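You operate a simulated robot arm through the tools that you are given. There is no shell and no other tool.

The job below is to be done with a simulated robot arm. You get a single attempt, and the scene is never put back.

Task
Brush the gauge, measure the red holder's post and file it by length.
Fine: put the brush back. Set down upright: purple brush, what you pick out. What is to be rubbed or washed off counts as gone when no trace of it is left.

The check looks at the end state, three seconds after you hand in, the way a careful person would. Anything else that was tipped, shoved, dropped, spilled or broken makes it a failure.

Robot
A 7-joint arm with a two-finger parallel gripper, fixed in place. Base frame: the origin is on the floor under the middle of its stand, x ahead of it, y to its left, z up. Readings come in m, degrees, newtons and seconds.
It reaches about 1.247 m from its shoulder. Its first joint turns from -132.0 to 132.0 degrees. Payload 3.91 kg.
Tool frame: the origin (TCP) lies between the finger pads and is the grasp point; the fingertips stand 0.03 m ahead of it; z points along the fingers, y is the line along which they close. Largest opening 0.11 m; finger width 0.02, thickness 0.01; the body of the gripper, 0.048 by 0.112 m, starts 0.055 m behind the TCP.
Orientation is that of the tool frame in the base frame, as a unit quaternion [x, y, z, w]. With the fingers straight down and closing along the base's y, the tool's x points along the base's -x, its y along +y and its z along -z.

Tools
- The arm moves only by the tool move_arm. Its argument "deltas" is a list of rows, each a list of 7 numbers: the gripper command, from -1 (fully open) to 1 (shut), values between in proportion, then the shift along the base's x, y, z in units of 250 mm (1.0 is 250 mm), then the turn, a rotation vector about the base's x, y, z in units of 60 degrees (1.0 is 60 degrees). In form: [[jaw, tx, ty, tz, ax, ay, az], ...]. A call has 1 to 20 rows; each row is the pose to reach, as a shift and turn from the pose commanded when the call began. A call with a number of a shift or a turn outside -1 to 1 is refused whole. A row lasts 0.2 s, in which the tool goes at most 0.05 m and 8.6 degrees; a call with a longer step from one row to the next is refused whole, and so is a gripper value outside its range. A pose out of reach is approached as far as the arm can. The call stops where the force on the tool passes 40 N (or 10 N more than at its start, if that is more) or the arm is blocked; 0.2 s more then pass. The fingers move at their own pace (about 0.108 m/s each) and stop on an object; they squeeze with about 25 N. The grip force told is the motor's: it shows also when the fingers shut on nothing. Time passes only in rows, and 0.2 s behind the last, so rows that repeat a pose let the fingers close. The reply holds the time, the measured pose of the TCP, the force on the tool along the base axes, the opening and the grip force, in the units named above and with some noise, with the torque about the TCP (base axes, N m) and any sound that the robot's microphone picked up.
- Cameras (640 x 400 px; columns grow to the right, rows downward): "scene" is fixed at [0.0428, 0.6507, 1.612]; the picture's right is [0.30, -0.95, 0.00], its down [-0.86, -0.27, -0.42] and it looks along [0.40, 0.13, -0.91] (base axes); focal length 347 px, centre (320, 200). "wrist" rides on the gripper at [0.072, 0.017, -0.103] in the tool frame; the picture's right is [-0.23, 0.97, 0.00], its down [-0.76, -0.18, -0.62] and it looks along [-0.61, -0.14, 0.78] (tool axes); focal length 222 px, centre (320, 200). There is no depth. A picture from a camera that has moved, and an enlarged one, comes with that camera's place and axes in the base frame and with its lens. The place of the scene camera against the robot may be out by one fixed shift of up to 0.018 m in any direction.
- camera(camera): a new picture of that camera. It takes no simulated time.
- inspect(camera, box): a new picture of the part [left, top, right, bottom] of that camera's present view, enlarged. It takes no simulated time.
- close_job(): hands the job in; it is judged then, once.

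Places have to be worked out from the pictures, the camera data and where the tool is seen. Open the gripper and draw the arm clear of the work before you hand the job in, unless the task says otherwise.

The tools are called after "Call:" by a JSON object that holds its "name" and its "arguments". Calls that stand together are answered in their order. move_arm: Moves the arm, as the interface text tells. Its arguments: {"type":"object","properties":{"deltas":{"type":"array","items":{"type":"array","items":{"type":"number"}}}},"required":["deltas"]} The other tools are called the same way: camera (camera) takes a picture; inspect (camera, box) takes an enlarged picture of a part of a camera's view; close_job () hands the job in.

At the start:

```text
t: 0.0
tcp_pos: [0.4931, 0.4854, 1.177]
orientation: [0.0, 1.0, -0.001, -0.001]
force: [-0.4, -0.3, 0.4]
ft_torque: [-0.01, -0.02, 0.01]
gripper_width: 0.1098
grasp_force: 0.0
```

scene: 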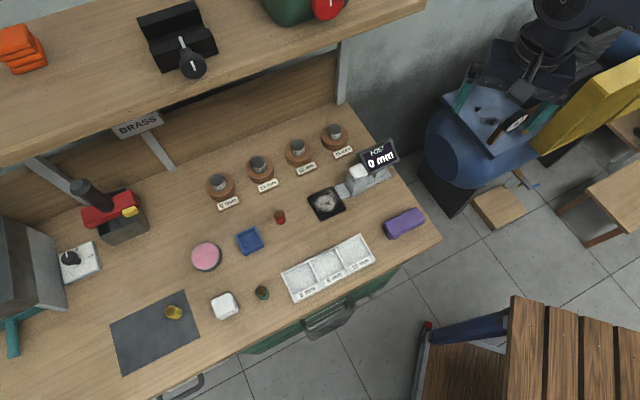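
wrist: 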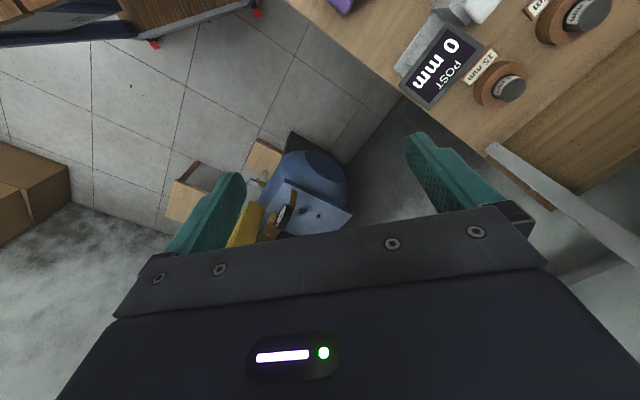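

I'll start by looking at the workbench in detail.

Call:
{"name": "inspect", "arguments": {"camera": "scene", "box": [260, 120, 440, 310]}}

Call:
{"name": "inspect", "arguments": {"camera": "scene", "box": [180, 100, 360, 220]}}

Call:
{"name": "inspect", "arguments": {"camera": "scene", "box": [100, 210, 300, 380]}}

Call:
{"name": "inspect", "arguments": {"camera": "scene", "box": [290, 150, 410, 230]}}

```text
2.11 times, centred on (350, 215) of scene
camera zoom: at [0.0428, 0.6507, 1.612], right [0.3, -0.95, 0.0], down [-0.86, -0.27, -0.42], along [0.4, 0.13, -0.91], focal length 730 px, centre (257, 168)
```

zoom: 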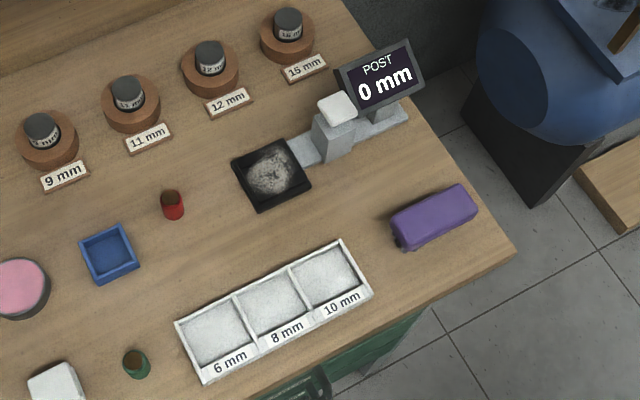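

```text
3.33 times, centred on (270, 160) of scene
camera zoom: at [0.0428, 0.6507, 1.612], right [0.3, -0.95, 0.0], down [-0.86, -0.27, -0.42], along [0.4, 0.13, -0.91], focal length 1156 px, centre (487, 333)
```

zoom: 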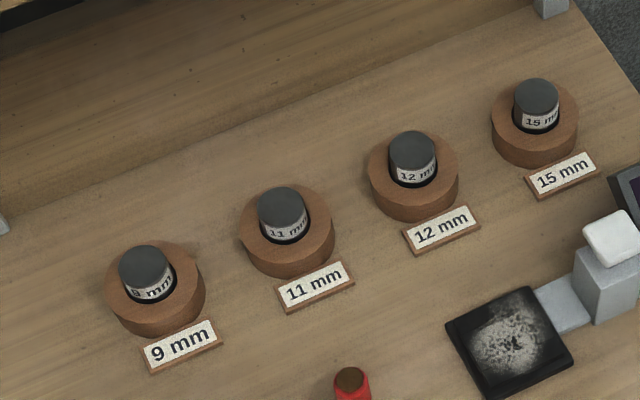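

```text
2.35 times, centred on (200, 295) of scene
camera zoom: at [0.0428, 0.6507, 1.612], right [0.3, -0.95, 0.0], down [-0.86, -0.27, -0.42], along [0.4, 0.13, -0.91], focal length 816 px, centre (602, -24)
```

zoom: 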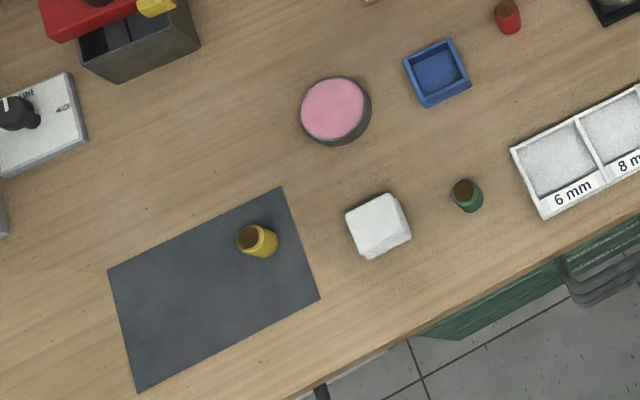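

```text
5.00 times, centred on (350, 190) of scene
camera zoom: at [0.0428, 0.6507, 1.612], right [0.3, -0.95, 0.0], down [-0.86, -0.27, -0.42], along [0.4, 0.13, -0.91], focal length 1734 px, centre (170, 250)
```

zoom: 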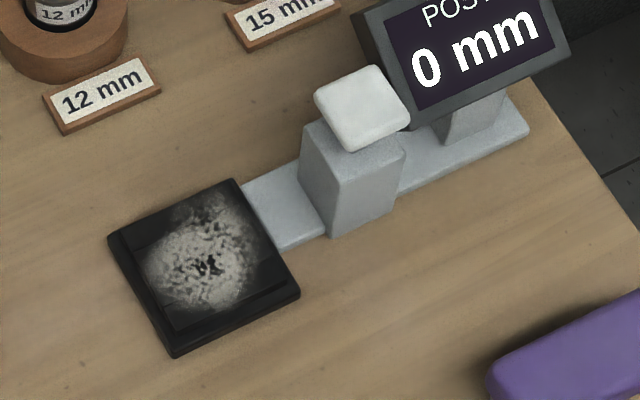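

The bench appears to top out around z≈0.86–0.88, with its corner near (0.36, 0.47). I move the arm over the bench at a safe height so the wrist camera can see the gauge, holder and tray.

Call:
{"name": "move_arm", "arguments": {"deltas": [[-1, -0.129, 0.09, 0, 0, 0, 0], [-1, -0.257, 0.18, 0, 0, 0, 0], [-1, -0.386, 0.27, 0, 0, 0, 0], [-1, -0.515, 0.36, 0, 0, 0, 0], [-1, -0.643, 0.45, 0, 0, 0, 0], [-1, -0.772, 0.54, 0, 0, 0, 0], [-1, -0.85, 0.7, 0, 0, 0, 0], [-1, -0.9, 0.86, 0, 0, 0, 0], [-1, -0.9, 0.86, 0, 0, 0, 0]]}}

Call:
{"name": "camera", "arguments": {"camera": "wrist"}}

Call:
{"name": "camera", "arguments": {"camera": "scene"}}

```text
t: 2.0
tcp_pos: [0.2704, 0.7001, 1.1779]
orientation: [-0.001, 1.0, 0.0, 0.0]
force: [0.5, -0.7, 0.3]
ft_torque: [-0.02, 0.01, 0.02]
gripper_width: 0.11
grasp_force: 0.2
```

```text
taken
camera wrist: at [0.198, 0.7172, 1.2812], right [0.23, 0.97, 0.0], down [0.76, -0.18, 0.62], along [0.61, -0.14, -0.78], focal length 222 px, centre (320, 200)
```

wrist: 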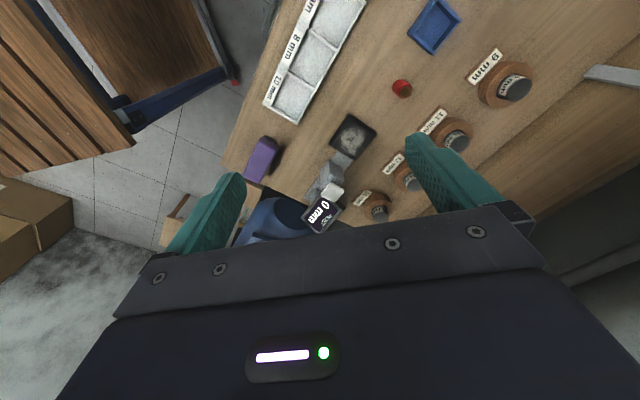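

```text
taken
```

scene: 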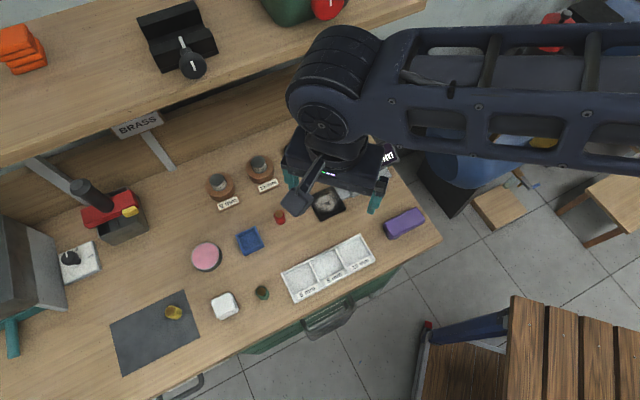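

Triangulating from the two wrist views gives the display at about (0.50, 0.65, 0.94) and the bench top near z≈0.865. I move lower and further back for a closer view of the gauge and red holder.

Call:
{"name": "move_arm", "arguments": {"deltas": [[-1, -0.08, 0.072, -0.094, 0, 0, 0], [-1, -0.16, 0.144, -0.188, 0, 0, 0], [-1, -0.24, 0.216, -0.282, 0, 0, 0], [-1, -0.32, 0.288, -0.376, 0, 0, 0], [-1, -0.4, 0.36, -0.47, 0, 0, 0], [-1, -0.4, 0.36, -0.47, 0, 0, 0]]}}

Call:
{"name": "camera", "arguments": {"camera": "wrist"}}

Call:
{"name": "inspect", "arguments": {"camera": "wrist", "box": [340, 0, 460, 80]}}

```text
t: 3.4
tcp_pos: [0.1692, 0.7912, 1.0618]
orientation: [0.0, 1.0, -0.001, 0.0]
force: [1.0, 0.4, -0.2]
ft_torque: [0.01, 0.02, 0.02]
gripper_width: 0.1099
grasp_force: 0.1
```

```text
taken
camera wrist: at [0.097, 0.8076, 1.164], right [0.23, 0.97, 0.0], down [0.76, -0.18, 0.62], along [0.61, -0.14, -0.78], focal length 222 px, centre (320, 200)
```

wrist: 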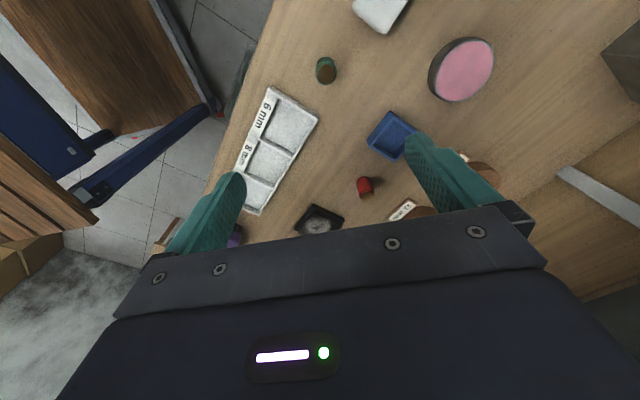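

```text
5.00 times, centred on (400, 40) of wrist
camera zoom: at [0.097, 0.8076, 1.164], right [0.23, 0.97, 0.0], down [0.76, -0.18, 0.62], along [0.61, -0.14, -0.78], focal length 1111 px, centre (-80, 1000)
```

zoom: 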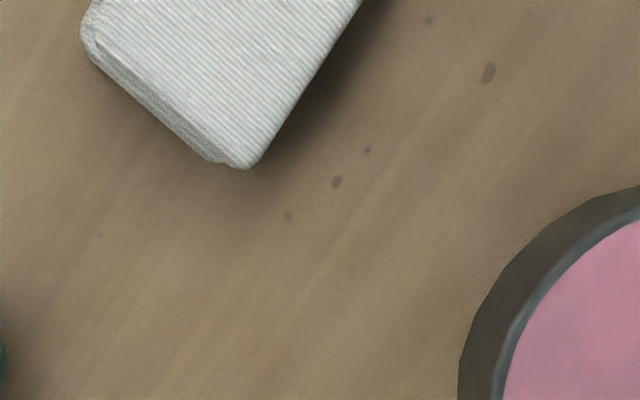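

The camera's clear zone is the upper half of the picture; the red holder is at about (365,187). I enlarge it and the tray from here.

Call:
{"name": "inspect", "arguments": {"camera": "wrist", "box": [330, 155, 410, 210]}}

Call:
{"name": "inspect", "arguments": {"camera": "wrist", "box": [290, 40, 360, 100]}}

Call:
{"name": "inspect", "arguments": {"camera": "wrist", "box": [230, 80, 330, 220]}}

Call:
{"name": "inspect", "arguments": {"camera": "scene", "box": [250, 200, 310, 240]}}

Call:
{"name": "inspect", "arguments": {"camera": "scene", "box": [150, 280, 210, 340]}}

```text
7.27 times, centred on (370, 182) of wrist
camera zoom: at [0.097, 0.8076, 1.164], right [0.23, 0.97, 0.0], down [0.76, -0.18, 0.62], along [0.61, -0.14, -0.78], focal length 1615 px, centre (-44, 327)
```

zoom: 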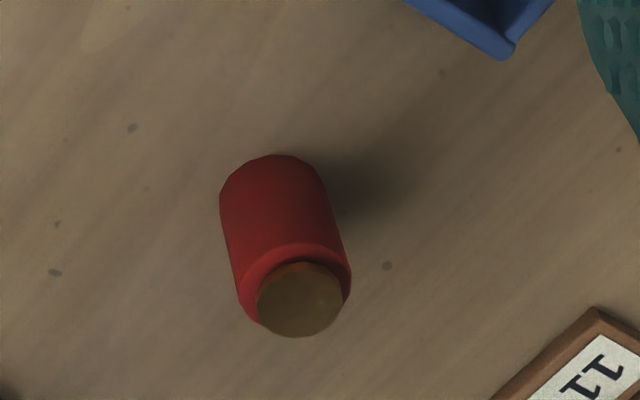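

```text
6.67 times, centred on (325, 70) of wrist
camera zoom: at [0.097, 0.8076, 1.164], right [0.23, 0.97, 0.0], down [0.76, -0.18, 0.62], along [0.61, -0.14, -0.78], focal length 1481 px, centre (287, 1067)
```

zoom: 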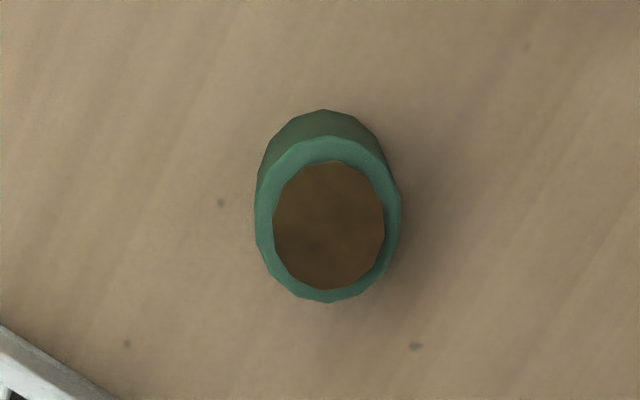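

```text
2.86 times, centred on (280, 150) of wrist
camera zoom: at [0.097, 0.8076, 1.164], right [0.23, 0.97, 0.0], down [0.76, -0.18, 0.62], along [0.61, -0.14, -0.78], focal length 635 px, centre (434, 343)
```

zoom: 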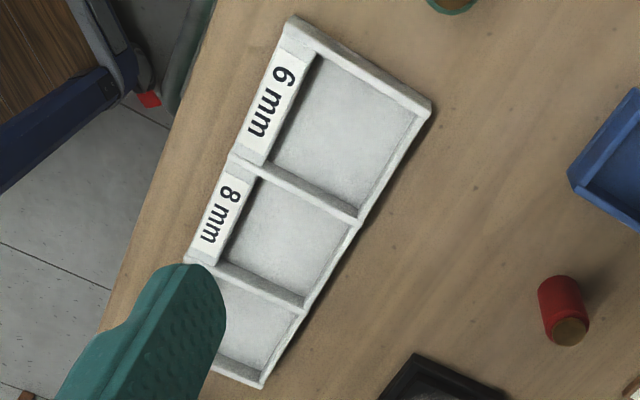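

```text
10.00 times, centred on (280, 220) of scene
camera zoom: at [0.0428, 0.6507, 1.612], right [0.3, -0.95, 0.0], down [-0.86, -0.27, -0.42], along [0.4, 0.13, -0.91], focal length 3468 px, centre (720, 0)
```

zoom: 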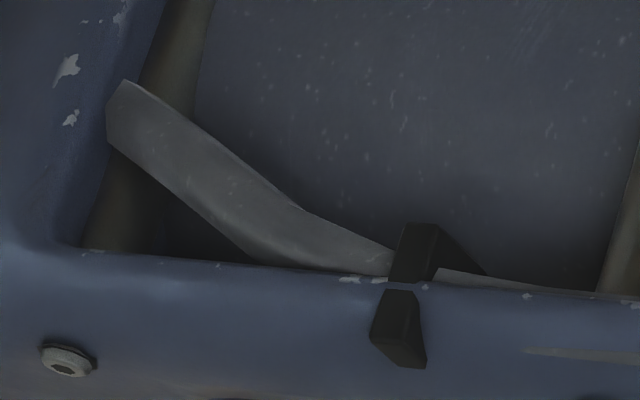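

```text
6.67 times, centred on (180, 310) of scene
camera zoom: at [0.0428, 0.6507, 1.612], right [0.3, -0.95, 0.0], down [-0.86, -0.27, -0.42], along [0.4, 0.13, -0.91], focal length 2312 px, centre (1253, -533)
```

zoom: 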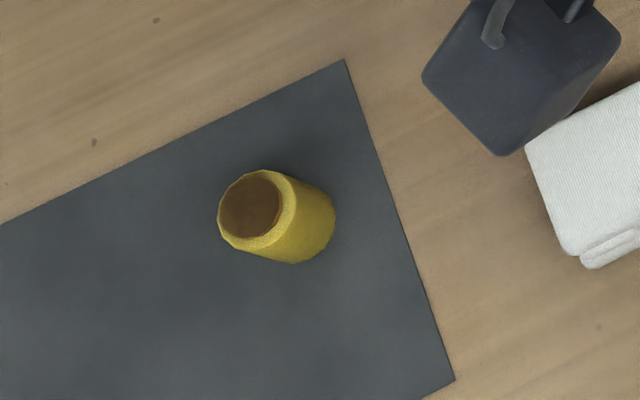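

The small holders are cups, each holding a brass post; the red one's post (about 18 mm across) sticks up a little over the rim. I shift forward so the red holder, gauge and tray fall in the clear zone of the wrist camera.

Call:
{"name": "move_arm", "arguments": {"deltas": [[-1, 0.131, 0.009, -0.012, 0, 0, 0], [-1, 0.262, 0.018, -0.024, 0, 0, 0], [-1, 0.393, 0.026, -0.035, 0, 0, 0], [-1, 0.524, 0.035, -0.047, 0, 0, 0], [-1, 0.524, 0.035, -0.047, 0, 0, 0]]}}

Call:
{"name": "camera", "arguments": {"camera": "wrist"}}

Call:
{"name": "inspect", "arguments": {"camera": "wrist", "box": [320, 60, 400, 120]}}

```text
t: 4.6
tcp_pos: [0.3014, 0.7978, 1.0488]
orientation: [-0.001, 1.0, 0.0, 0.0]
force: [0.1, 0.2, 0.7]
ft_torque: [-0.01, 0.01, 0.0]
gripper_width: 0.11
grasp_force: 0.2
```

```text
taken
camera wrist: at [0.2294, 0.8157, 1.152], right [0.23, 0.97, 0.0], down [0.76, -0.18, 0.62], along [0.61, -0.14, -0.78], focal length 222 px, centre (320, 200)
```

wrist: 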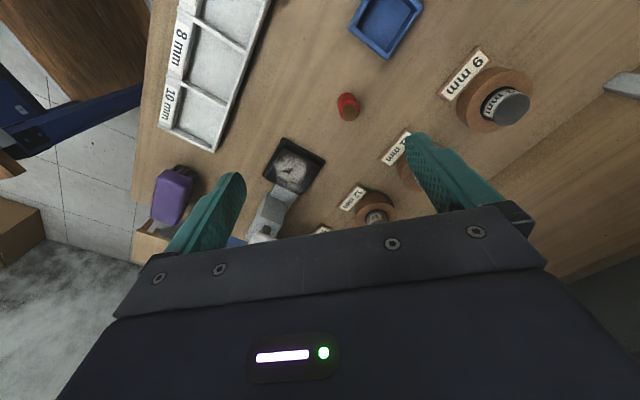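

```text
6.67 times, centred on (360, 90) of wrist
camera zoom: at [0.2294, 0.8157, 1.152], right [0.23, 0.97, 0.0], down [0.76, -0.18, 0.62], along [0.61, -0.14, -0.78], focal length 1481 px, centre (53, 933)
```

zoom: 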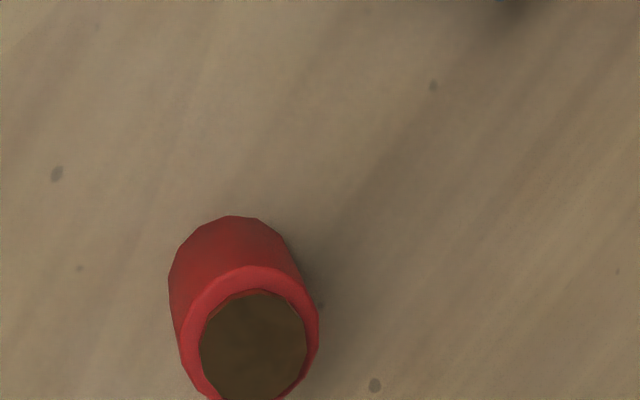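

The red post's top triangulates to about (0.313, 0.831, 0.900), protruding about 5 mm above the rim, with the bench near z≈0.862. Now I go look at the brush.

Call:
{"name": "move_arm", "arguments": {"deltas": [[-1, 0.036, -0.16, 0.12, 0, 0, 0], [-1, 0.072, -0.32, 0.12, 0, 0, 0], [-1, 0.108, -0.48, 0.12, 0, 0, 0], [-1, 0.144, -0.64, 0.12, 0, 0, 0], [-1, 0.18, -0.8, 0.12, 0, 0, 0], [-1, 0.214, -0.96, 0.12, 0, 0, 0], [-1, 0.214, -1.0, 0.12, 0, 0, 0], [-1, 0.214, -1.0, 0.12, 0, 0, 0]]}}

Call:
{"name": "camera", "arguments": {"camera": "wrist"}}

Call:
{"name": "inspect", "arguments": {"camera": "wrist", "box": [280, 40, 440, 160]}}

Call:
{"name": "inspect", "arguments": {"camera": "scene", "box": [260, 120, 440, 310]}}

```text
refused: row 1 steps farther than a row can; nothing moved
```

```text
taken
camera wrist: at [0.2294, 0.8157, 1.152], right [0.23, 0.97, 0.0], down [0.76, -0.18, 0.62], along [0.61, -0.14, -0.78], focal length 222 px, centre (320, 200)
```

wrist: 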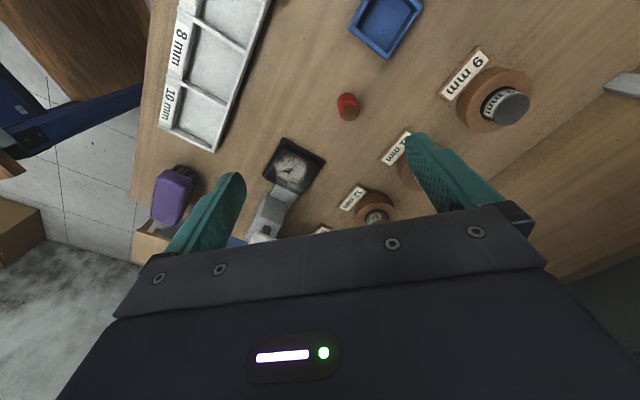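

```text
3.33 times, centred on (360, 100) of wrist
camera zoom: at [0.2294, 0.8157, 1.152], right [0.23, 0.97, 0.0], down [0.76, -0.18, 0.62], along [0.61, -0.14, -0.78], focal length 740 px, centre (187, 533)
```

zoom: 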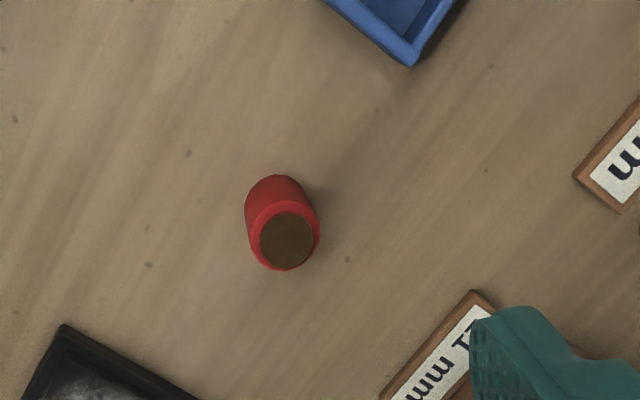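

```text
2.11 times, centred on (350, 215) of scene
camera zoom: at [0.0428, 0.6507, 1.612], right [0.3, -0.95, 0.0], down [-0.86, -0.27, -0.42], along [0.4, 0.13, -0.91], focal length 730 px, centre (257, 168)
```

zoom: 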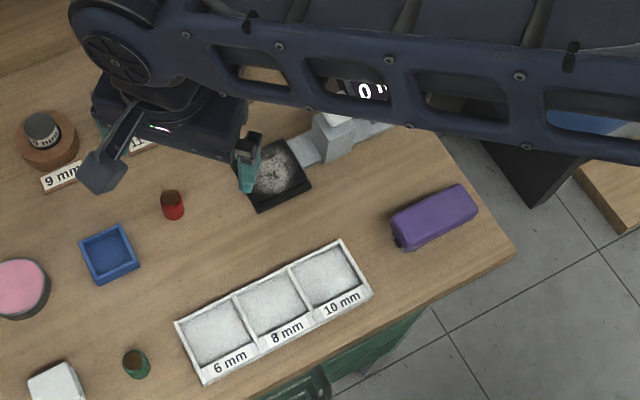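

The first step was slightly too long; I repeat the move with shorter steps.

Call:
{"name": "move_arm", "arguments": {"deltas": [[-1, 0.036, -0.12, 0.06, 0, 0, 0], [-1, 0.072, -0.27, 0.12, 0, 0, 0], [-1, 0.108, -0.44, 0.12, 0, 0, 0], [-1, 0.144, -0.61, 0.12, 0, 0, 0], [-1, 0.18, -0.78, 0.12, 0, 0, 0], [-1, 0.214, -0.92, 0.12, 0, 0, 0], [-1, 0.214, -1.0, 0.06, 0, 0, 0], [-1, 0.214, -1.0, 0.06, 0, 0, 0]]}}

Call:
{"name": "camera", "arguments": {"camera": "wrist"}}

Call:
{"name": "inspect", "arguments": {"camera": "wrist", "box": [280, 40, 440, 160]}}

Call:
{"name": "inspect", "arguments": {"camera": "scene", "box": [260, 120, 440, 310]}}

```text
t: 6.4
tcp_pos: [0.3543, 0.5504, 1.0635]
orientation: [-0.001, 1.0, 0.0, -0.001]
force: [0.2, 0.0, -0.4]
ft_torque: [0.0, 0.02, 0.02]
gripper_width: 0.11
grasp_force: 0.1
```

```text
taken
camera wrist: at [0.2817, 0.566, 1.1667], right [0.23, 0.97, 0.0], down [0.76, -0.18, 0.62], along [0.61, -0.14, -0.78], focal length 222 px, centre (320, 200)
```

wrist: 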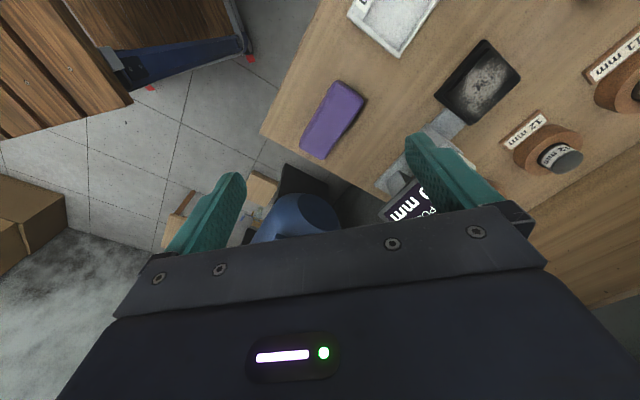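

```text
3.33 times, centred on (360, 100) of wrist
camera zoom: at [0.2817, 0.566, 1.1667], right [0.23, 0.97, 0.0], down [0.76, -0.18, 0.62], along [0.61, -0.14, -0.78], focal length 740 px, centre (187, 533)
```

zoom: 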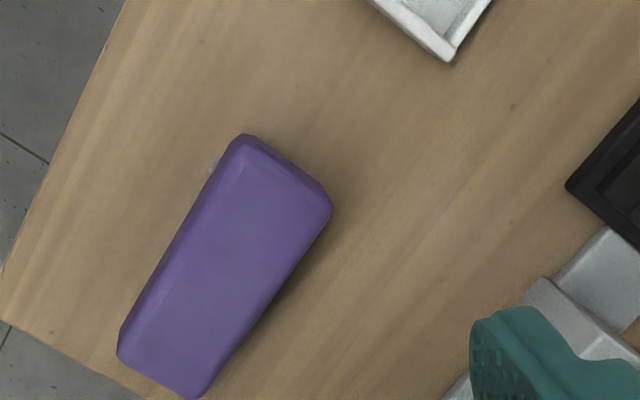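

```text
2.11 times, centred on (350, 215) of scene
camera zoom: at [0.0428, 0.6507, 1.612], right [0.3, -0.95, 0.0], down [-0.86, -0.27, -0.42], along [0.4, 0.13, -0.91], focal length 730 px, centre (257, 168)
```

zoom: 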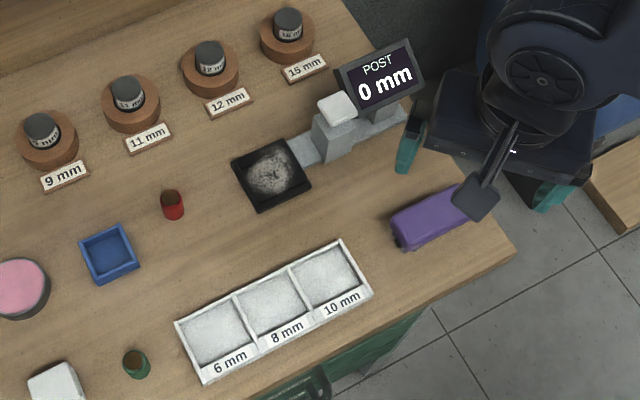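

The brush lies at about (0.38, 0.555), long axis at about −45°, roughly 84×36 mm on top. I back off in x for a second view of it to fix its height and get the gauge's geometry.

Call:
{"name": "move_arm", "arguments": {"deltas": [[-1, -0.13, 0.05, 0, 0, 0, 0], [-1, -0.26, 0.1, 0, 0, 0, 0], [-1, -0.4, 0.16, 0, 0, 0, 0], [-1, -0.4, 0.16, 0, 0, 0, 0]]}}

Call:
{"name": "camera", "arguments": {"camera": "wrist"}}

Call:
{"name": "inspect", "arguments": {"camera": "wrist", "box": [250, 90, 410, 210]}}

Call:
{"name": "inspect", "arguments": {"camera": "wrist", "box": [350, 60, 510, 180]}}

```text
t: 7.4
tcp_pos: [0.2533, 0.5898, 1.0629]
orientation: [0.0, 1.0, 0.001, 0.0]
force: [0.3, 0.5, -0.5]
ft_torque: [-0.02, 0.0, -0.01]
gripper_width: 0.1099
grasp_force: 0.1
```

```text
taken
camera wrist: at [0.1811, 0.6058, 1.1668], right [0.23, 0.97, 0.0], down [0.76, -0.18, 0.62], along [0.61, -0.14, -0.78], focal length 222 px, centre (320, 200)
```

wrist: 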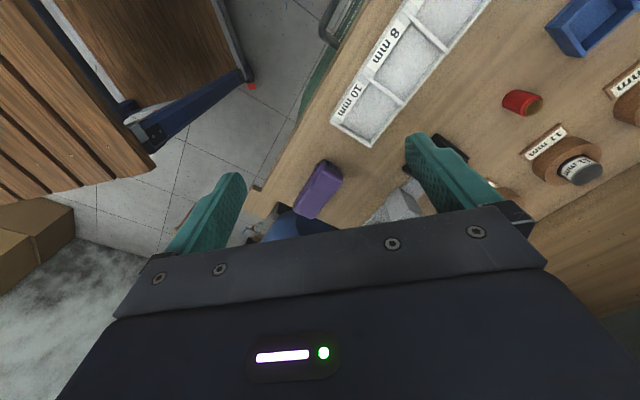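

```text
3.33 times, centred on (330, 150) of wrist
camera zoom: at [0.1811, 0.6058, 1.1668], right [0.23, 0.97, 0.0], down [0.76, -0.18, 0.62], along [0.61, -0.14, -0.78], focal length 740 px, centre (287, 367)
```

zoom: 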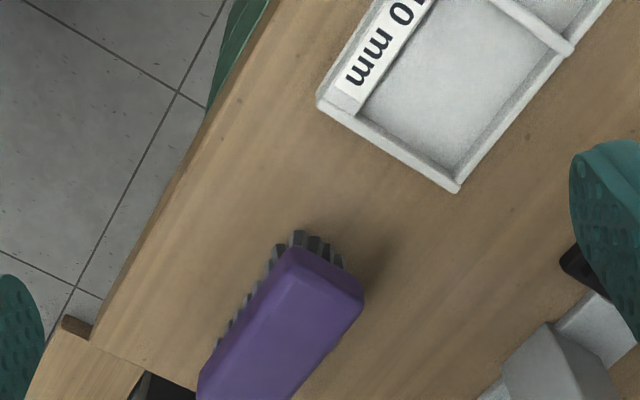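

```text
3.33 times, centred on (430, 120) of wrist
camera zoom: at [0.1811, 0.6058, 1.1668], right [0.23, 0.97, 0.0], down [0.76, -0.18, 0.62], along [0.61, -0.14, -0.78], focal length 740 px, centre (-47, 467)
```

zoom: 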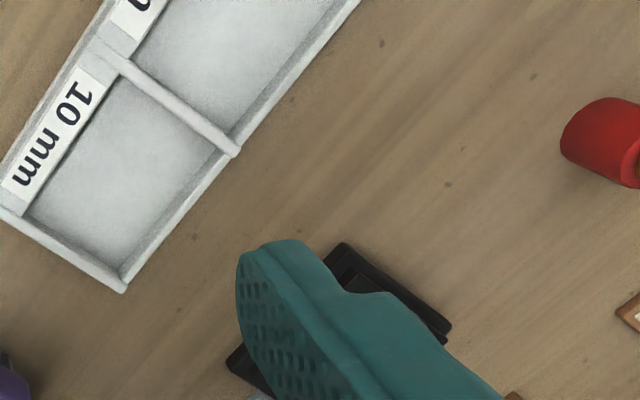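

The brush is a purple block about 40 mm wide over bristles, centred near (0.384, 0.555), with its long axis at about −44°; body edges at z≈0.885. I turn the gripper −45° and hover above the brush.

Call:
{"name": "move_arm", "arguments": {"deltas": [[-1, 0.075, -0.02, 0, 0, 0, -0.107], [-1, 0.15, -0.04, 0, 0, 0, -0.214], [-1, 0.225, -0.06, 0, 0, 0, -0.321], [-1, 0.3, -0.08, 0, 0, 0, -0.428], [-1, 0.375, -0.1, 0, 0, 0, -0.535], [-1, 0.45, -0.12, -0.05, 0, 0, -0.642], [-1, 0.523, -0.139, -0.1, 0, 0, -0.74], [-1, 0.523, -0.139, -0.16, 0, 0, -0.74], [-1, 0.523, -0.139, -0.16, 0, 0, -0.74]]}}

Call:
{"name": "camera", "arguments": {"camera": "wrist"}}

Call:
{"name": "camera", "arguments": {"camera": "scene"}}

```text
t: 9.4
tcp_pos: [0.3855, 0.5549, 1.0226]
orientation: [0.378, 0.926, 0.001, 0.0]
force: [-0.3, -0.2, -0.7]
ft_torque: [0.01, 0.0, 0.04]
gripper_width: 0.1099
grasp_force: 0.1
```

```text
taken
camera wrist: at [0.3453, 0.6174, 1.1275], right [0.84, 0.54, 0.0], down [0.42, -0.66, 0.62], along [0.33, -0.53, -0.78], focal length 222 px, centre (320, 200)
```

wrist: 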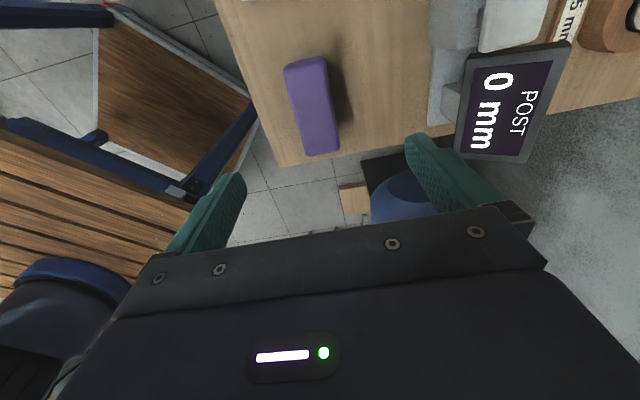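

```text
taken
```

scene: 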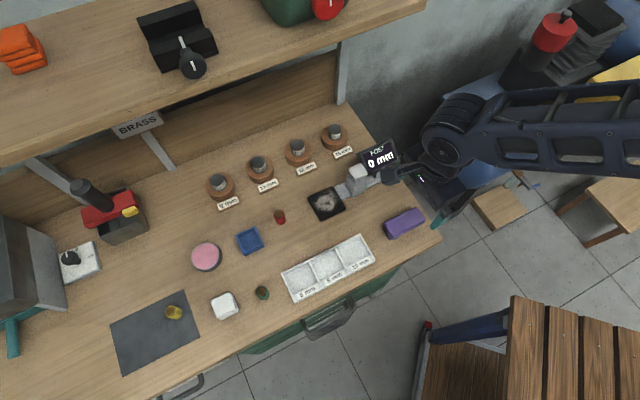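

The hover pose is right at (0.3855, 0.5549). I zoom in on the brush to verify alignment before lowering.

Call:
{"name": "inspect", "arguments": {"camera": "wrist", "box": [250, 40, 390, 180]}}

Call:
{"name": "inspect", "arguments": {"camera": "scene", "box": [350, 150, 470, 260]}}

```text
2.86 times, centred on (320, 110) of wrist
camera zoom: at [0.3453, 0.6174, 1.1275], right [0.84, 0.54, 0.0], down [0.42, -0.66, 0.62], along [0.33, -0.53, -0.78], focal length 635 px, centre (320, 457)
```

zoom: 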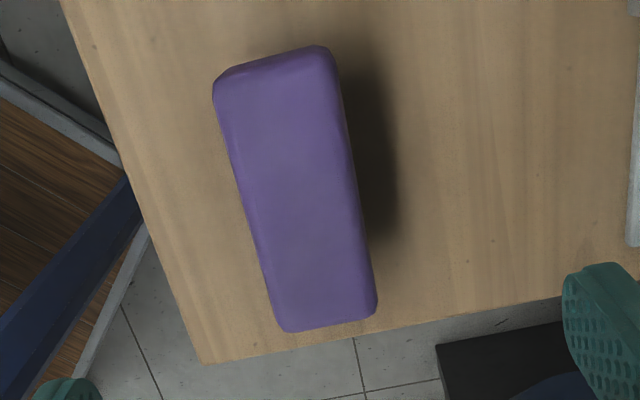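

```text
3.64 times, centred on (410, 205) of scene
camera zoom: at [0.0428, 0.6507, 1.612], right [0.3, -0.95, 0.0], down [-0.86, -0.27, -0.42], along [0.4, 0.13, -0.91], focal length 1261 px, centre (-7, 182)
```

zoom: 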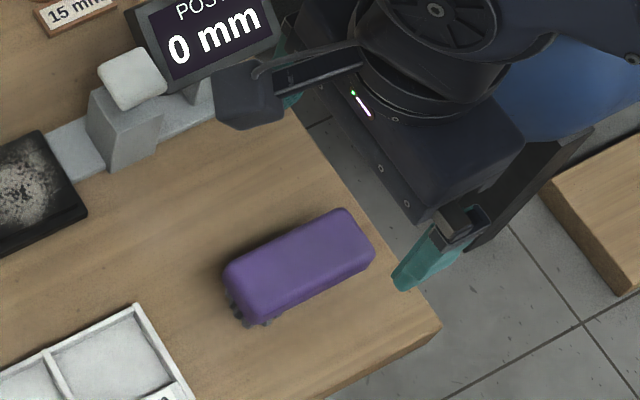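

The brush centre sits about 6–7 mm to one side of the jaw centre (toward −x−y). I shift accordingly to (0.381, 0.550) and lower to z≈0.905 with open jaws.

Call:
{"name": "move_arm", "arguments": {"deltas": [[-1, -0.018, -0.018, -0.1, 0, 0, 0], [-1, -0.018, -0.018, -0.22, 0, 0, 0], [-1, -0.018, -0.018, -0.34, 0, 0, 0], [-1, -0.018, -0.018, -0.41, 0, 0, 0], [-1, -0.018, -0.018, -0.45, 0, 0, 0], [-1, -0.018, -0.018, -0.47, 0, 0, 0], [-1, -0.018, -0.018, -0.47, 0, 0, 0]]}}

Call:
{"name": "camera", "arguments": {"camera": "wrist"}}

Call:
{"name": "inspect", "arguments": {"camera": "scene", "box": [350, 150, 470, 260]}}

```text
t: 11.0
tcp_pos: [0.3821, 0.5509, 0.9046]
orientation: [0.378, 0.926, 0.0, 0.0]
force: [0.2, -0.1, -0.5]
ft_torque: [-0.02, 0.0, 0.01]
gripper_width: 0.1098
grasp_force: 0.0
```

```text
taken
camera wrist: at [0.3408, 0.6126, 1.0093], right [0.84, 0.54, 0.0], down [0.42, -0.66, 0.62], along [0.34, -0.53, -0.78], focal length 222 px, centre (320, 200)
```

wrist: 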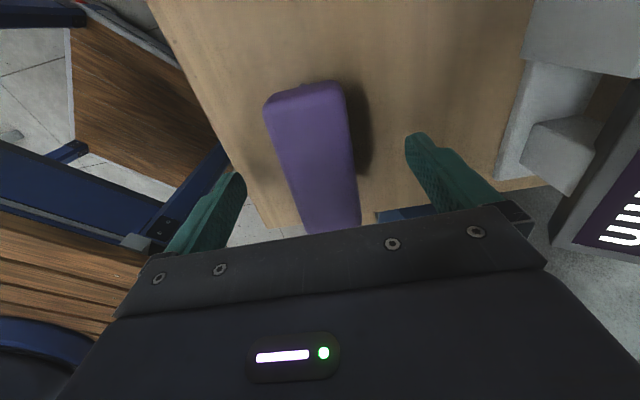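

```text
3.64 times, centred on (410, 205) of scene
camera zoom: at [0.0428, 0.6507, 1.612], right [0.3, -0.95, 0.0], down [-0.86, -0.27, -0.42], along [0.4, 0.13, -0.91], focal length 1261 px, centre (-7, 182)
```

zoom: 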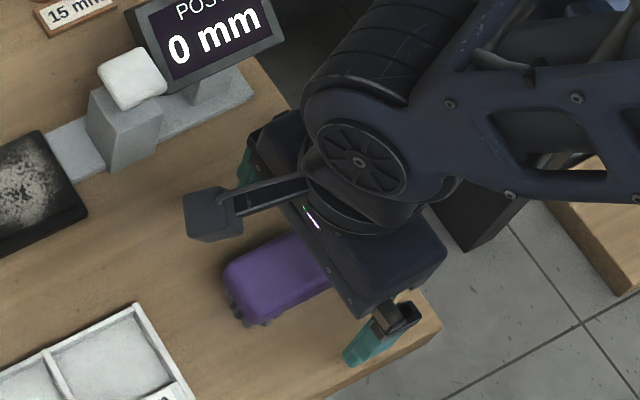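

The brush is centred between the fingers. I close on it.

Call:
{"name": "move_arm", "arguments": {"deltas": [[1, 0, 0, 0, 0, 0, 0], [1, 0, 0, 0, 0, 0, 0], [1, 0, 0, 0, 0, 0, 0], [1, 0, 0, 0, 0, 0, 0]]}}

Call:
{"name": "camera", "arguments": {"camera": "wrist"}}

```text
t: 12.0
tcp_pos: [0.3811, 0.5507, 0.905]
orientation: [0.377, 0.926, 0.0, 0.0]
force: [0.1, 0.9, 1.0]
ft_torque: [0.03, 0.01, 0.01]
gripper_width: 0.0399
grasp_force: 25.2
```

```text
taken
camera wrist: at [0.3408, 0.6127, 1.0095], right [0.84, 0.54, 0.0], down [0.42, -0.66, 0.62], along [0.34, -0.53, -0.78], focal length 222 px, centre (320, 200)
```

wrist: 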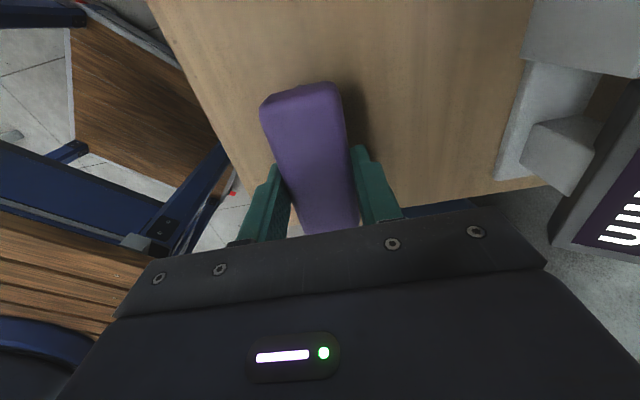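

The brush is held (40 mm wide, 25 N), gripped at TCP (0.381, 0.551, 0.905). I lift it to z≈1.03 and carry it over the gauge pad, whose centre I judge to be at about (0.386, 0.740).

Call:
{"name": "move_arm", "arguments": {"deltas": [[1, 0, 0, 0.1, 0, 0, 0], [1, 0, 0, 0.3, 0, 0, 0], [1, 0, 0, 0.5, 0, 0, 0], [1, 0, 0.19, 0.5, 0, 0, 0], [1, 0, 0.385, 0.5, 0, 0, 0], [1, 0.003, 0.58, 0.5, 0, 0, 0], [1, 0.006, 0.771, 0.5, 0, 0, 0], [1, 0.006, 0.771, 0.5, 0, 0, 0]]}}

Call:
{"name": "camera", "arguments": {"camera": "wrist"}}

Call:
{"name": "camera", "arguments": {"camera": "scene"}}

```text
t: 13.8
tcp_pos: [0.3814, 0.7429, 1.0298]
orientation: [0.378, 0.926, 0.0, 0.001]
force: [0.6, 0.7, 0.4]
ft_torque: [0.0, 0.02, 0.0]
gripper_width: 0.0001
grasp_force: 24.7
```

```text
taken
camera wrist: at [0.3417, 0.8055, 1.1335], right [0.84, 0.54, 0.0], down [0.42, -0.66, 0.62], along [0.34, -0.53, -0.78], focal length 222 px, centre (320, 200)
```

wrist: 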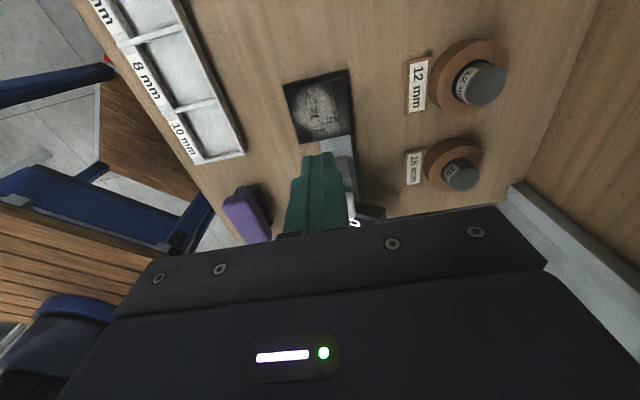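

```text
taken
```

scene: 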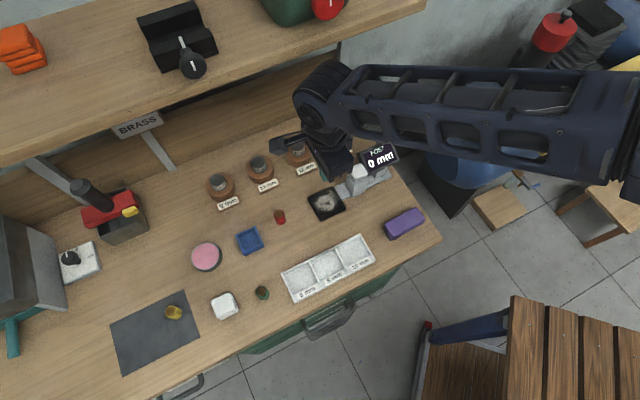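

The brush slipped out on the lift (opening now 0) and stayed on the bench, apparently upright; my grip was too high on it. I look at it and at the pad closely from here.

Call:
{"name": "inspect", "arguments": {"camera": "scene", "box": [370, 195, 450, 250]}}

Call:
{"name": "inspect", "arguments": {"camera": "wrist", "box": [260, 50, 380, 150]}}

Call:
{"name": "inspect", "arguments": {"camera": "wrist", "box": [190, 160, 310, 250]}}

```text
7.27 times, centred on (410, 222) of scene
camera zoom: at [0.0428, 0.6507, 1.612], right [0.3, -0.95, 0.0], down [-0.86, -0.27, -0.42], along [0.4, 0.13, -0.91], focal length 2523 px, centre (-334, 36)
```

zoom: 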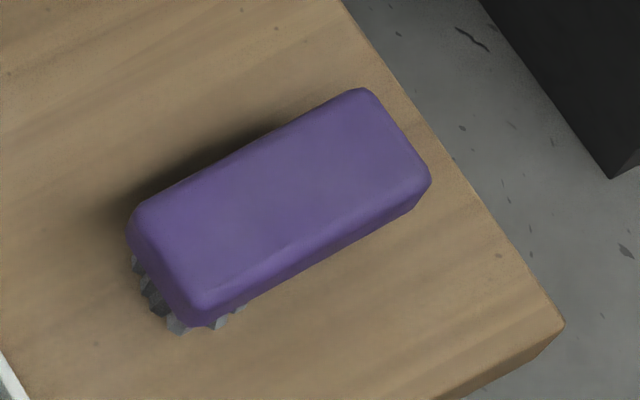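

```text
4.00 times, centred on (320, 100) of wrist
camera zoom: at [0.3417, 0.8055, 1.1335], right [0.84, 0.54, 0.0], down [0.42, -0.66, 0.62], along [0.34, -0.53, -0.78], focal length 888 px, centre (320, 600)
```

zoom: 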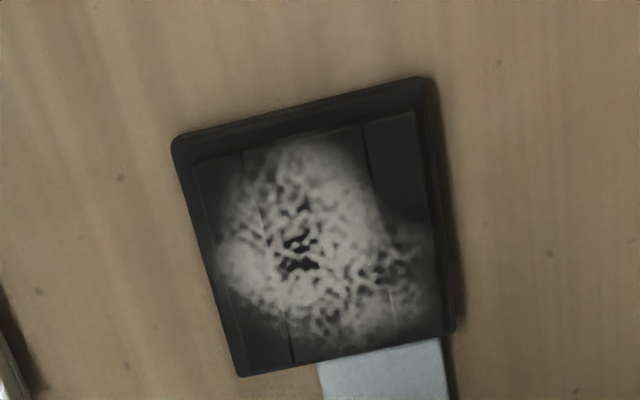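

```text
4.44 times, centred on (250, 205) of wrist
camera zoom: at [0.3417, 0.8055, 1.1335], right [0.84, 0.54, 0.0], down [0.42, -0.66, 0.62], along [0.34, -0.53, -0.78], focal length 987 px, centre (631, 178)
```

zoom: 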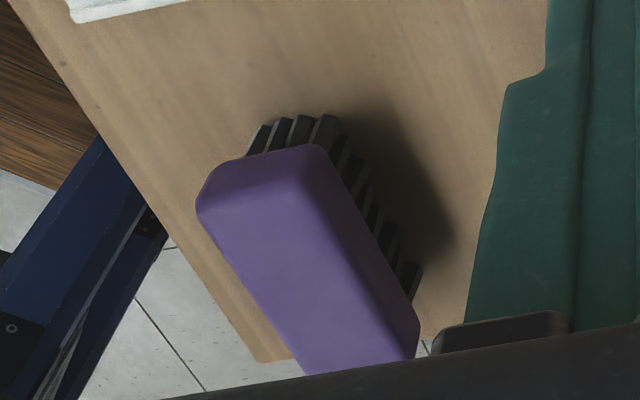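

The brush is unmoved and upright. Before regripping I want the exact bench height, so I touch the closed fingertips gently on a bare spot near (0.30, 0.74).

Call:
{"name": "move_arm", "arguments": {"deltas": [[1, -0.163, -0.006, 0, 0, 0, 0], [1, -0.326, -0.013, 0, 0, 0, 0], [1, -0.326, -0.013, -0.17, 0, 0, 0], [1, -0.326, -0.013, -0.34, 0, 0, 0], [1, -0.326, -0.013, -0.48, 0, 0, 0], [1, -0.326, -0.013, -0.51, 0, 0, 0], [1, -0.326, -0.013, -0.518, 0, 0, 0], [1, -0.326, -0.013, -0.526, 0, 0, 0], [1, -0.326, -0.013, -0.534, 0, 0, 0], [1, -0.326, -0.013, -0.542, 0, 0, 0], [1, -0.326, -0.013, -0.55, 0, 0, 0], [1, -0.326, -0.013, -0.558, 0, 0, 0], [1, -0.326, -0.013, -0.566, 0, 0, 0], [1, -0.326, -0.013, -0.574, 0, 0, 0]]}}

```text
t: 16.8
tcp_pos: [0.301, 0.7394, 0.8896]
orientation: [0.378, 0.926, 0.002, 0.0]
force: [-2.7, -8.9, 34.4]
ft_torque: [-0.54, -0.08, -0.13]
gripper_width: 0.0
grasp_force: 24.4
```

Contact at TCP z≈0.8896 gives the bench top at z≈0.860. I rise, open, and go back over the brush, staying well above everything.

Call:
{"name": "move_arm", "arguments": {"deltas": [[1, 0, 0, 0.1, 0, 0, 0], [1, 0, 0, 0.28, 0, 0, 0], [-1, 0, 0, 0.46, 0, 0, 0], [-1, 0, 0, 0.56, 0, 0, 0], [-1, 0.07, -0.16, 0.56, 0, 0, 0], [-1, 0.14, -0.32, 0.56, 0, 0, 0], [-1, 0.21, -0.49, 0.56, 0, 0, 0], [-1, 0.28, -0.65, 0.56, 0, 0, 0], [-1, 0.32, -0.755, 0.56, 0, 0, 0], [-1, 0.32, -0.755, 0.4, 0, 0, 0], [-1, 0.32, -0.755, 0.4, 0, 0, 0]]}}

Call:
{"name": "inspect", "arguments": {"camera": "wrist", "box": [220, 40, 440, 200]}}

```text
t: 19.2
tcp_pos: [0.3803, 0.5509, 0.9865]
orientation: [0.377, 0.926, -0.001, 0.0]
force: [0.1, -1.0, 0.1]
ft_torque: [0.0, 0.03, -0.01]
gripper_width: 0.1101
grasp_force: 0.0
```

```text
2.50 times, centred on (330, 120) of wrist
camera zoom: at [0.3401, 0.613, 1.0909], right [0.84, 0.54, 0.0], down [0.42, -0.66, 0.62], along [0.34, -0.53, -0.78], focal length 555 px, centre (295, 400)
```

zoom: 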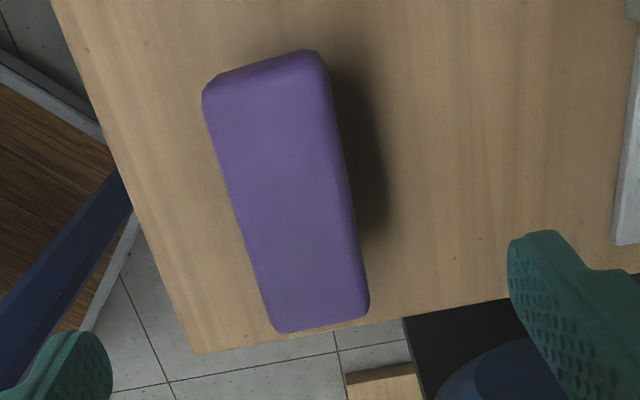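

The brush is centred between the jaws again. I descend to z≈0.894 (fingertips ~4 mm over the bench) and close.

Call:
{"name": "move_arm", "arguments": {"deltas": [[-1, 0, 0, -0.14, 0, 0, 0], [-1, 0, 0, -0.26, 0, 0, 0], [-1, 0, 0, -0.33, 0, 0, 0], [-1, 0, 0, -0.369, 0, 0, 0], [-1, 0, 0, -0.369, 0, 0, 0], [1, 0, 0, -0.369, 0, 0, 0], [1, 0, 0, -0.369, 0, 0, 0], [1, 0, 0, -0.369, 0, 0, 0], [1, 0, 0, -0.369, 0, 0, 0], [1, 0, 0, -0.369, 0, 0, 0], [1, 0, 0, -0.369, 0, 0, 0]]}}

Call:
{"name": "camera", "arguments": {"camera": "wrist"}}

```text
t: 21.6
tcp_pos: [0.3814, 0.5502, 0.8958]
orientation: [0.379, 0.926, 0.0, 0.0]
force: [0.0, -0.1, 0.1]
ft_torque: [-0.03, -0.02, -0.01]
gripper_width: 0.0397
grasp_force: 25.4
```

```text
taken
camera wrist: at [0.3404, 0.6132, 0.999], right [0.84, 0.54, 0.0], down [0.42, -0.66, 0.62], along [0.34, -0.53, -0.78], focal length 222 px, centre (320, 200)
```

wrist: 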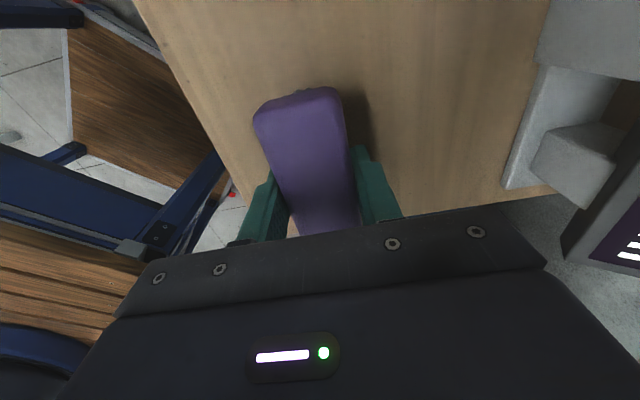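

Gripped at 39.7 mm. I lift slowly by only about 12 mm and check the grip.

Call:
{"name": "move_arm", "arguments": {"deltas": [[1, 0, 0, 0.008, 0, 0, 0], [1, 0, 0, 0.016, 0, 0, 0], [1, 0, 0, 0.024, 0, 0, 0], [1, 0, 0, 0.032, 0, 0, 0], [1, 0, 0, 0.04, 0, 0, 0], [1, 0, 0, 0.048, 0, 0, 0], [1, 0, 0, 0.048, 0, 0, 0]]}}

Call:
{"name": "camera", "arguments": {"camera": "wrist"}}

Call:
{"name": "inspect", "arguments": {"camera": "scene", "box": [370, 195, 450, 250]}}

```text
t: 23.2
tcp_pos: [0.3799, 0.5513, 0.9063]
orientation: [0.378, 0.926, 0.001, 0.001]
force: [0.1, -0.5, -0.7]
ft_torque: [-0.02, 0.05, -0.02]
gripper_width: 0.0393
grasp_force: 24.0
```

```text
taken
camera wrist: at [0.3406, 0.6134, 1.011], right [0.84, 0.54, 0.0], down [0.42, -0.66, 0.62], along [0.33, -0.53, -0.78], focal length 222 px, centre (320, 200)
```

wrist: 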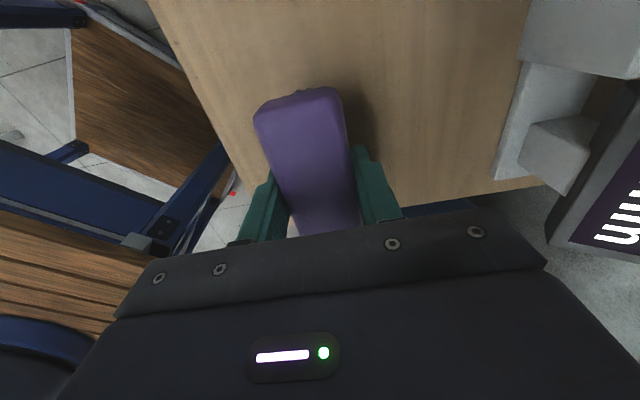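

```text
7.27 times, centred on (410, 222) of scene
camera zoom: at [0.0428, 0.6507, 1.612], right [0.3, -0.95, 0.0], down [-0.86, -0.27, -0.42], along [0.4, 0.13, -0.91], focal length 2523 px, centre (-334, 36)
```

zoom: 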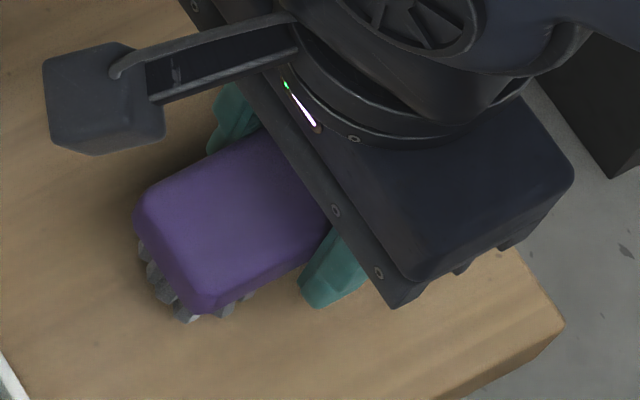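

The brush stays fixed in the jaws while the background moves, so it is held. I continue lifting at a moderate pace.

Call:
{"name": "move_arm", "arguments": {"deltas": [[1, 0, 0, 0.02, 0, 0, 0], [1, 0, 0, 0.05, 0, 0, 0], [1, 0, 0, 0.09, 0, 0, 0], [1, 0, 0, 0.14, 0, 0, 0], [1, 0, 0, 0.19, 0, 0, 0], [1, 0, 0, 0.24, 0, 0, 0], [1, 0, 0, 0.29, 0, 0, 0], [1, 0, 0, 0.34, 0, 0, 0], [1, 0, 0, 0.39, 0, 0, 0], [1, 0, 0, 0.42, 0, 0, 0], [1, 0, 0, 0.44, 0, 0, 0], [1, 0, 0, 0.44, 0, 0, 0]]}}

Call:
{"name": "camera", "arguments": {"camera": "wrist"}}

```text
t: 25.8
tcp_pos: [0.3818, 0.5515, 1.0177]
orientation: [0.378, 0.926, 0.0, -0.001]
force: [-0.3, -0.4, -1.0]
ft_torque: [0.0, 0.0, -0.02]
gripper_width: 0.0396
grasp_force: 24.7
```

```text
taken
camera wrist: at [0.3412, 0.6136, 1.1212], right [0.84, 0.54, 0.0], down [0.42, -0.66, 0.62], along [0.34, -0.53, -0.78], focal length 222 px, centre (320, 200)
```

wrist: 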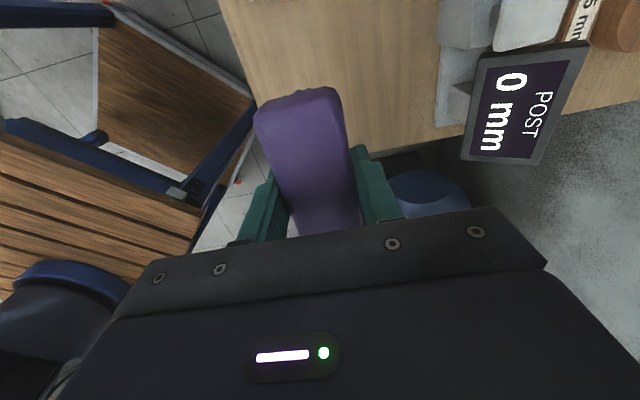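

The brush is firmly held with bristle tips about 35 mm below the TCP. I carry it at a gentle pace over the pad, whose centre I now put at (0.386, 0.738).

Call:
{"name": "move_arm", "arguments": {"deltas": [[1, 0, 0.03, 0.06, 0, 0, 0], [1, 0, 0.1, 0.12, 0, 0, 0], [1, 0, 0.2, 0.12, 0, 0, 0], [1, 0, 0.3, 0.12, 0, 0, 0], [1, 0, 0.4, 0.12, 0, 0, 0], [1, 0, 0.5, 0.12, 0, 0, 0], [1, 0.004, 0.6, 0.12, 0, 0, 0], [1, 0.008, 0.7, 0.12, 0, 0, 0], [1, 0.01, 0.75, 0.12, 0, 0, 0], [1, 0.01, 0.762, 0.12, 0, 0, 0], [1, 0.01, 0.762, 0.12, 0, 0, 0]]}}

Call:
{"name": "camera", "arguments": {"camera": "wrist"}}

Call:
{"name": "inspect", "arguments": {"camera": "scene", "box": [260, 130, 420, 240]}}

```text
t: 28.2
tcp_pos: [0.3838, 0.7407, 1.0477]
orientation: [0.378, 0.926, 0.0, 0.0]
force: [0.0, -0.4, -1.1]
ft_torque: [-0.02, 0.01, 0.0]
gripper_width: 0.0396
grasp_force: 25.0
```

```text
taken
camera wrist: at [0.3431, 0.8039, 1.1514], right [0.84, 0.54, 0.0], down [0.42, -0.66, 0.62], along [0.34, -0.53, -0.78], focal length 222 px, centre (320, 200)
```

wrist: 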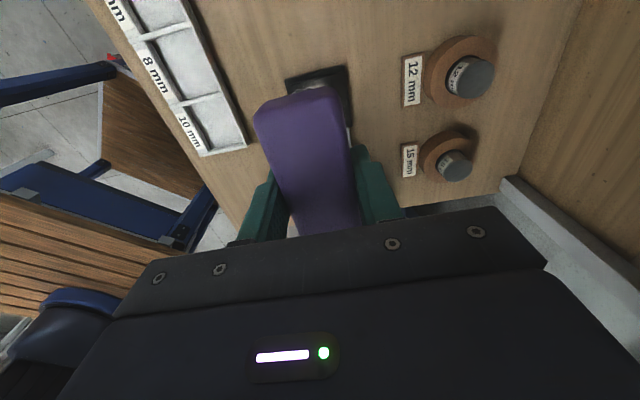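

```text
3.64 times, centred on (340, 185) of scene
camera zoom: at [0.0428, 0.6507, 1.612], right [0.3, -0.95, 0.0], down [-0.86, -0.27, -0.42], along [0.4, 0.13, -0.91], focal length 1261 px, centre (247, 254)
```

zoom: 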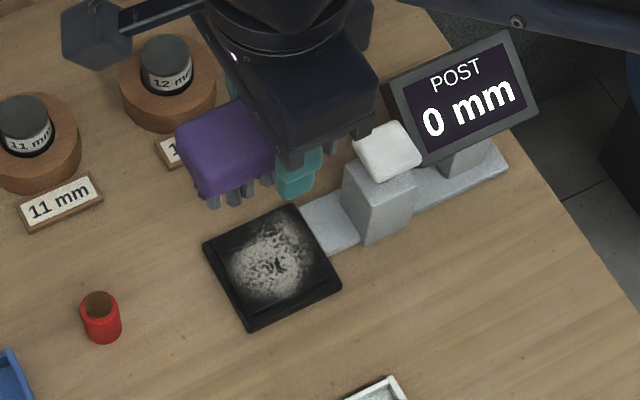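

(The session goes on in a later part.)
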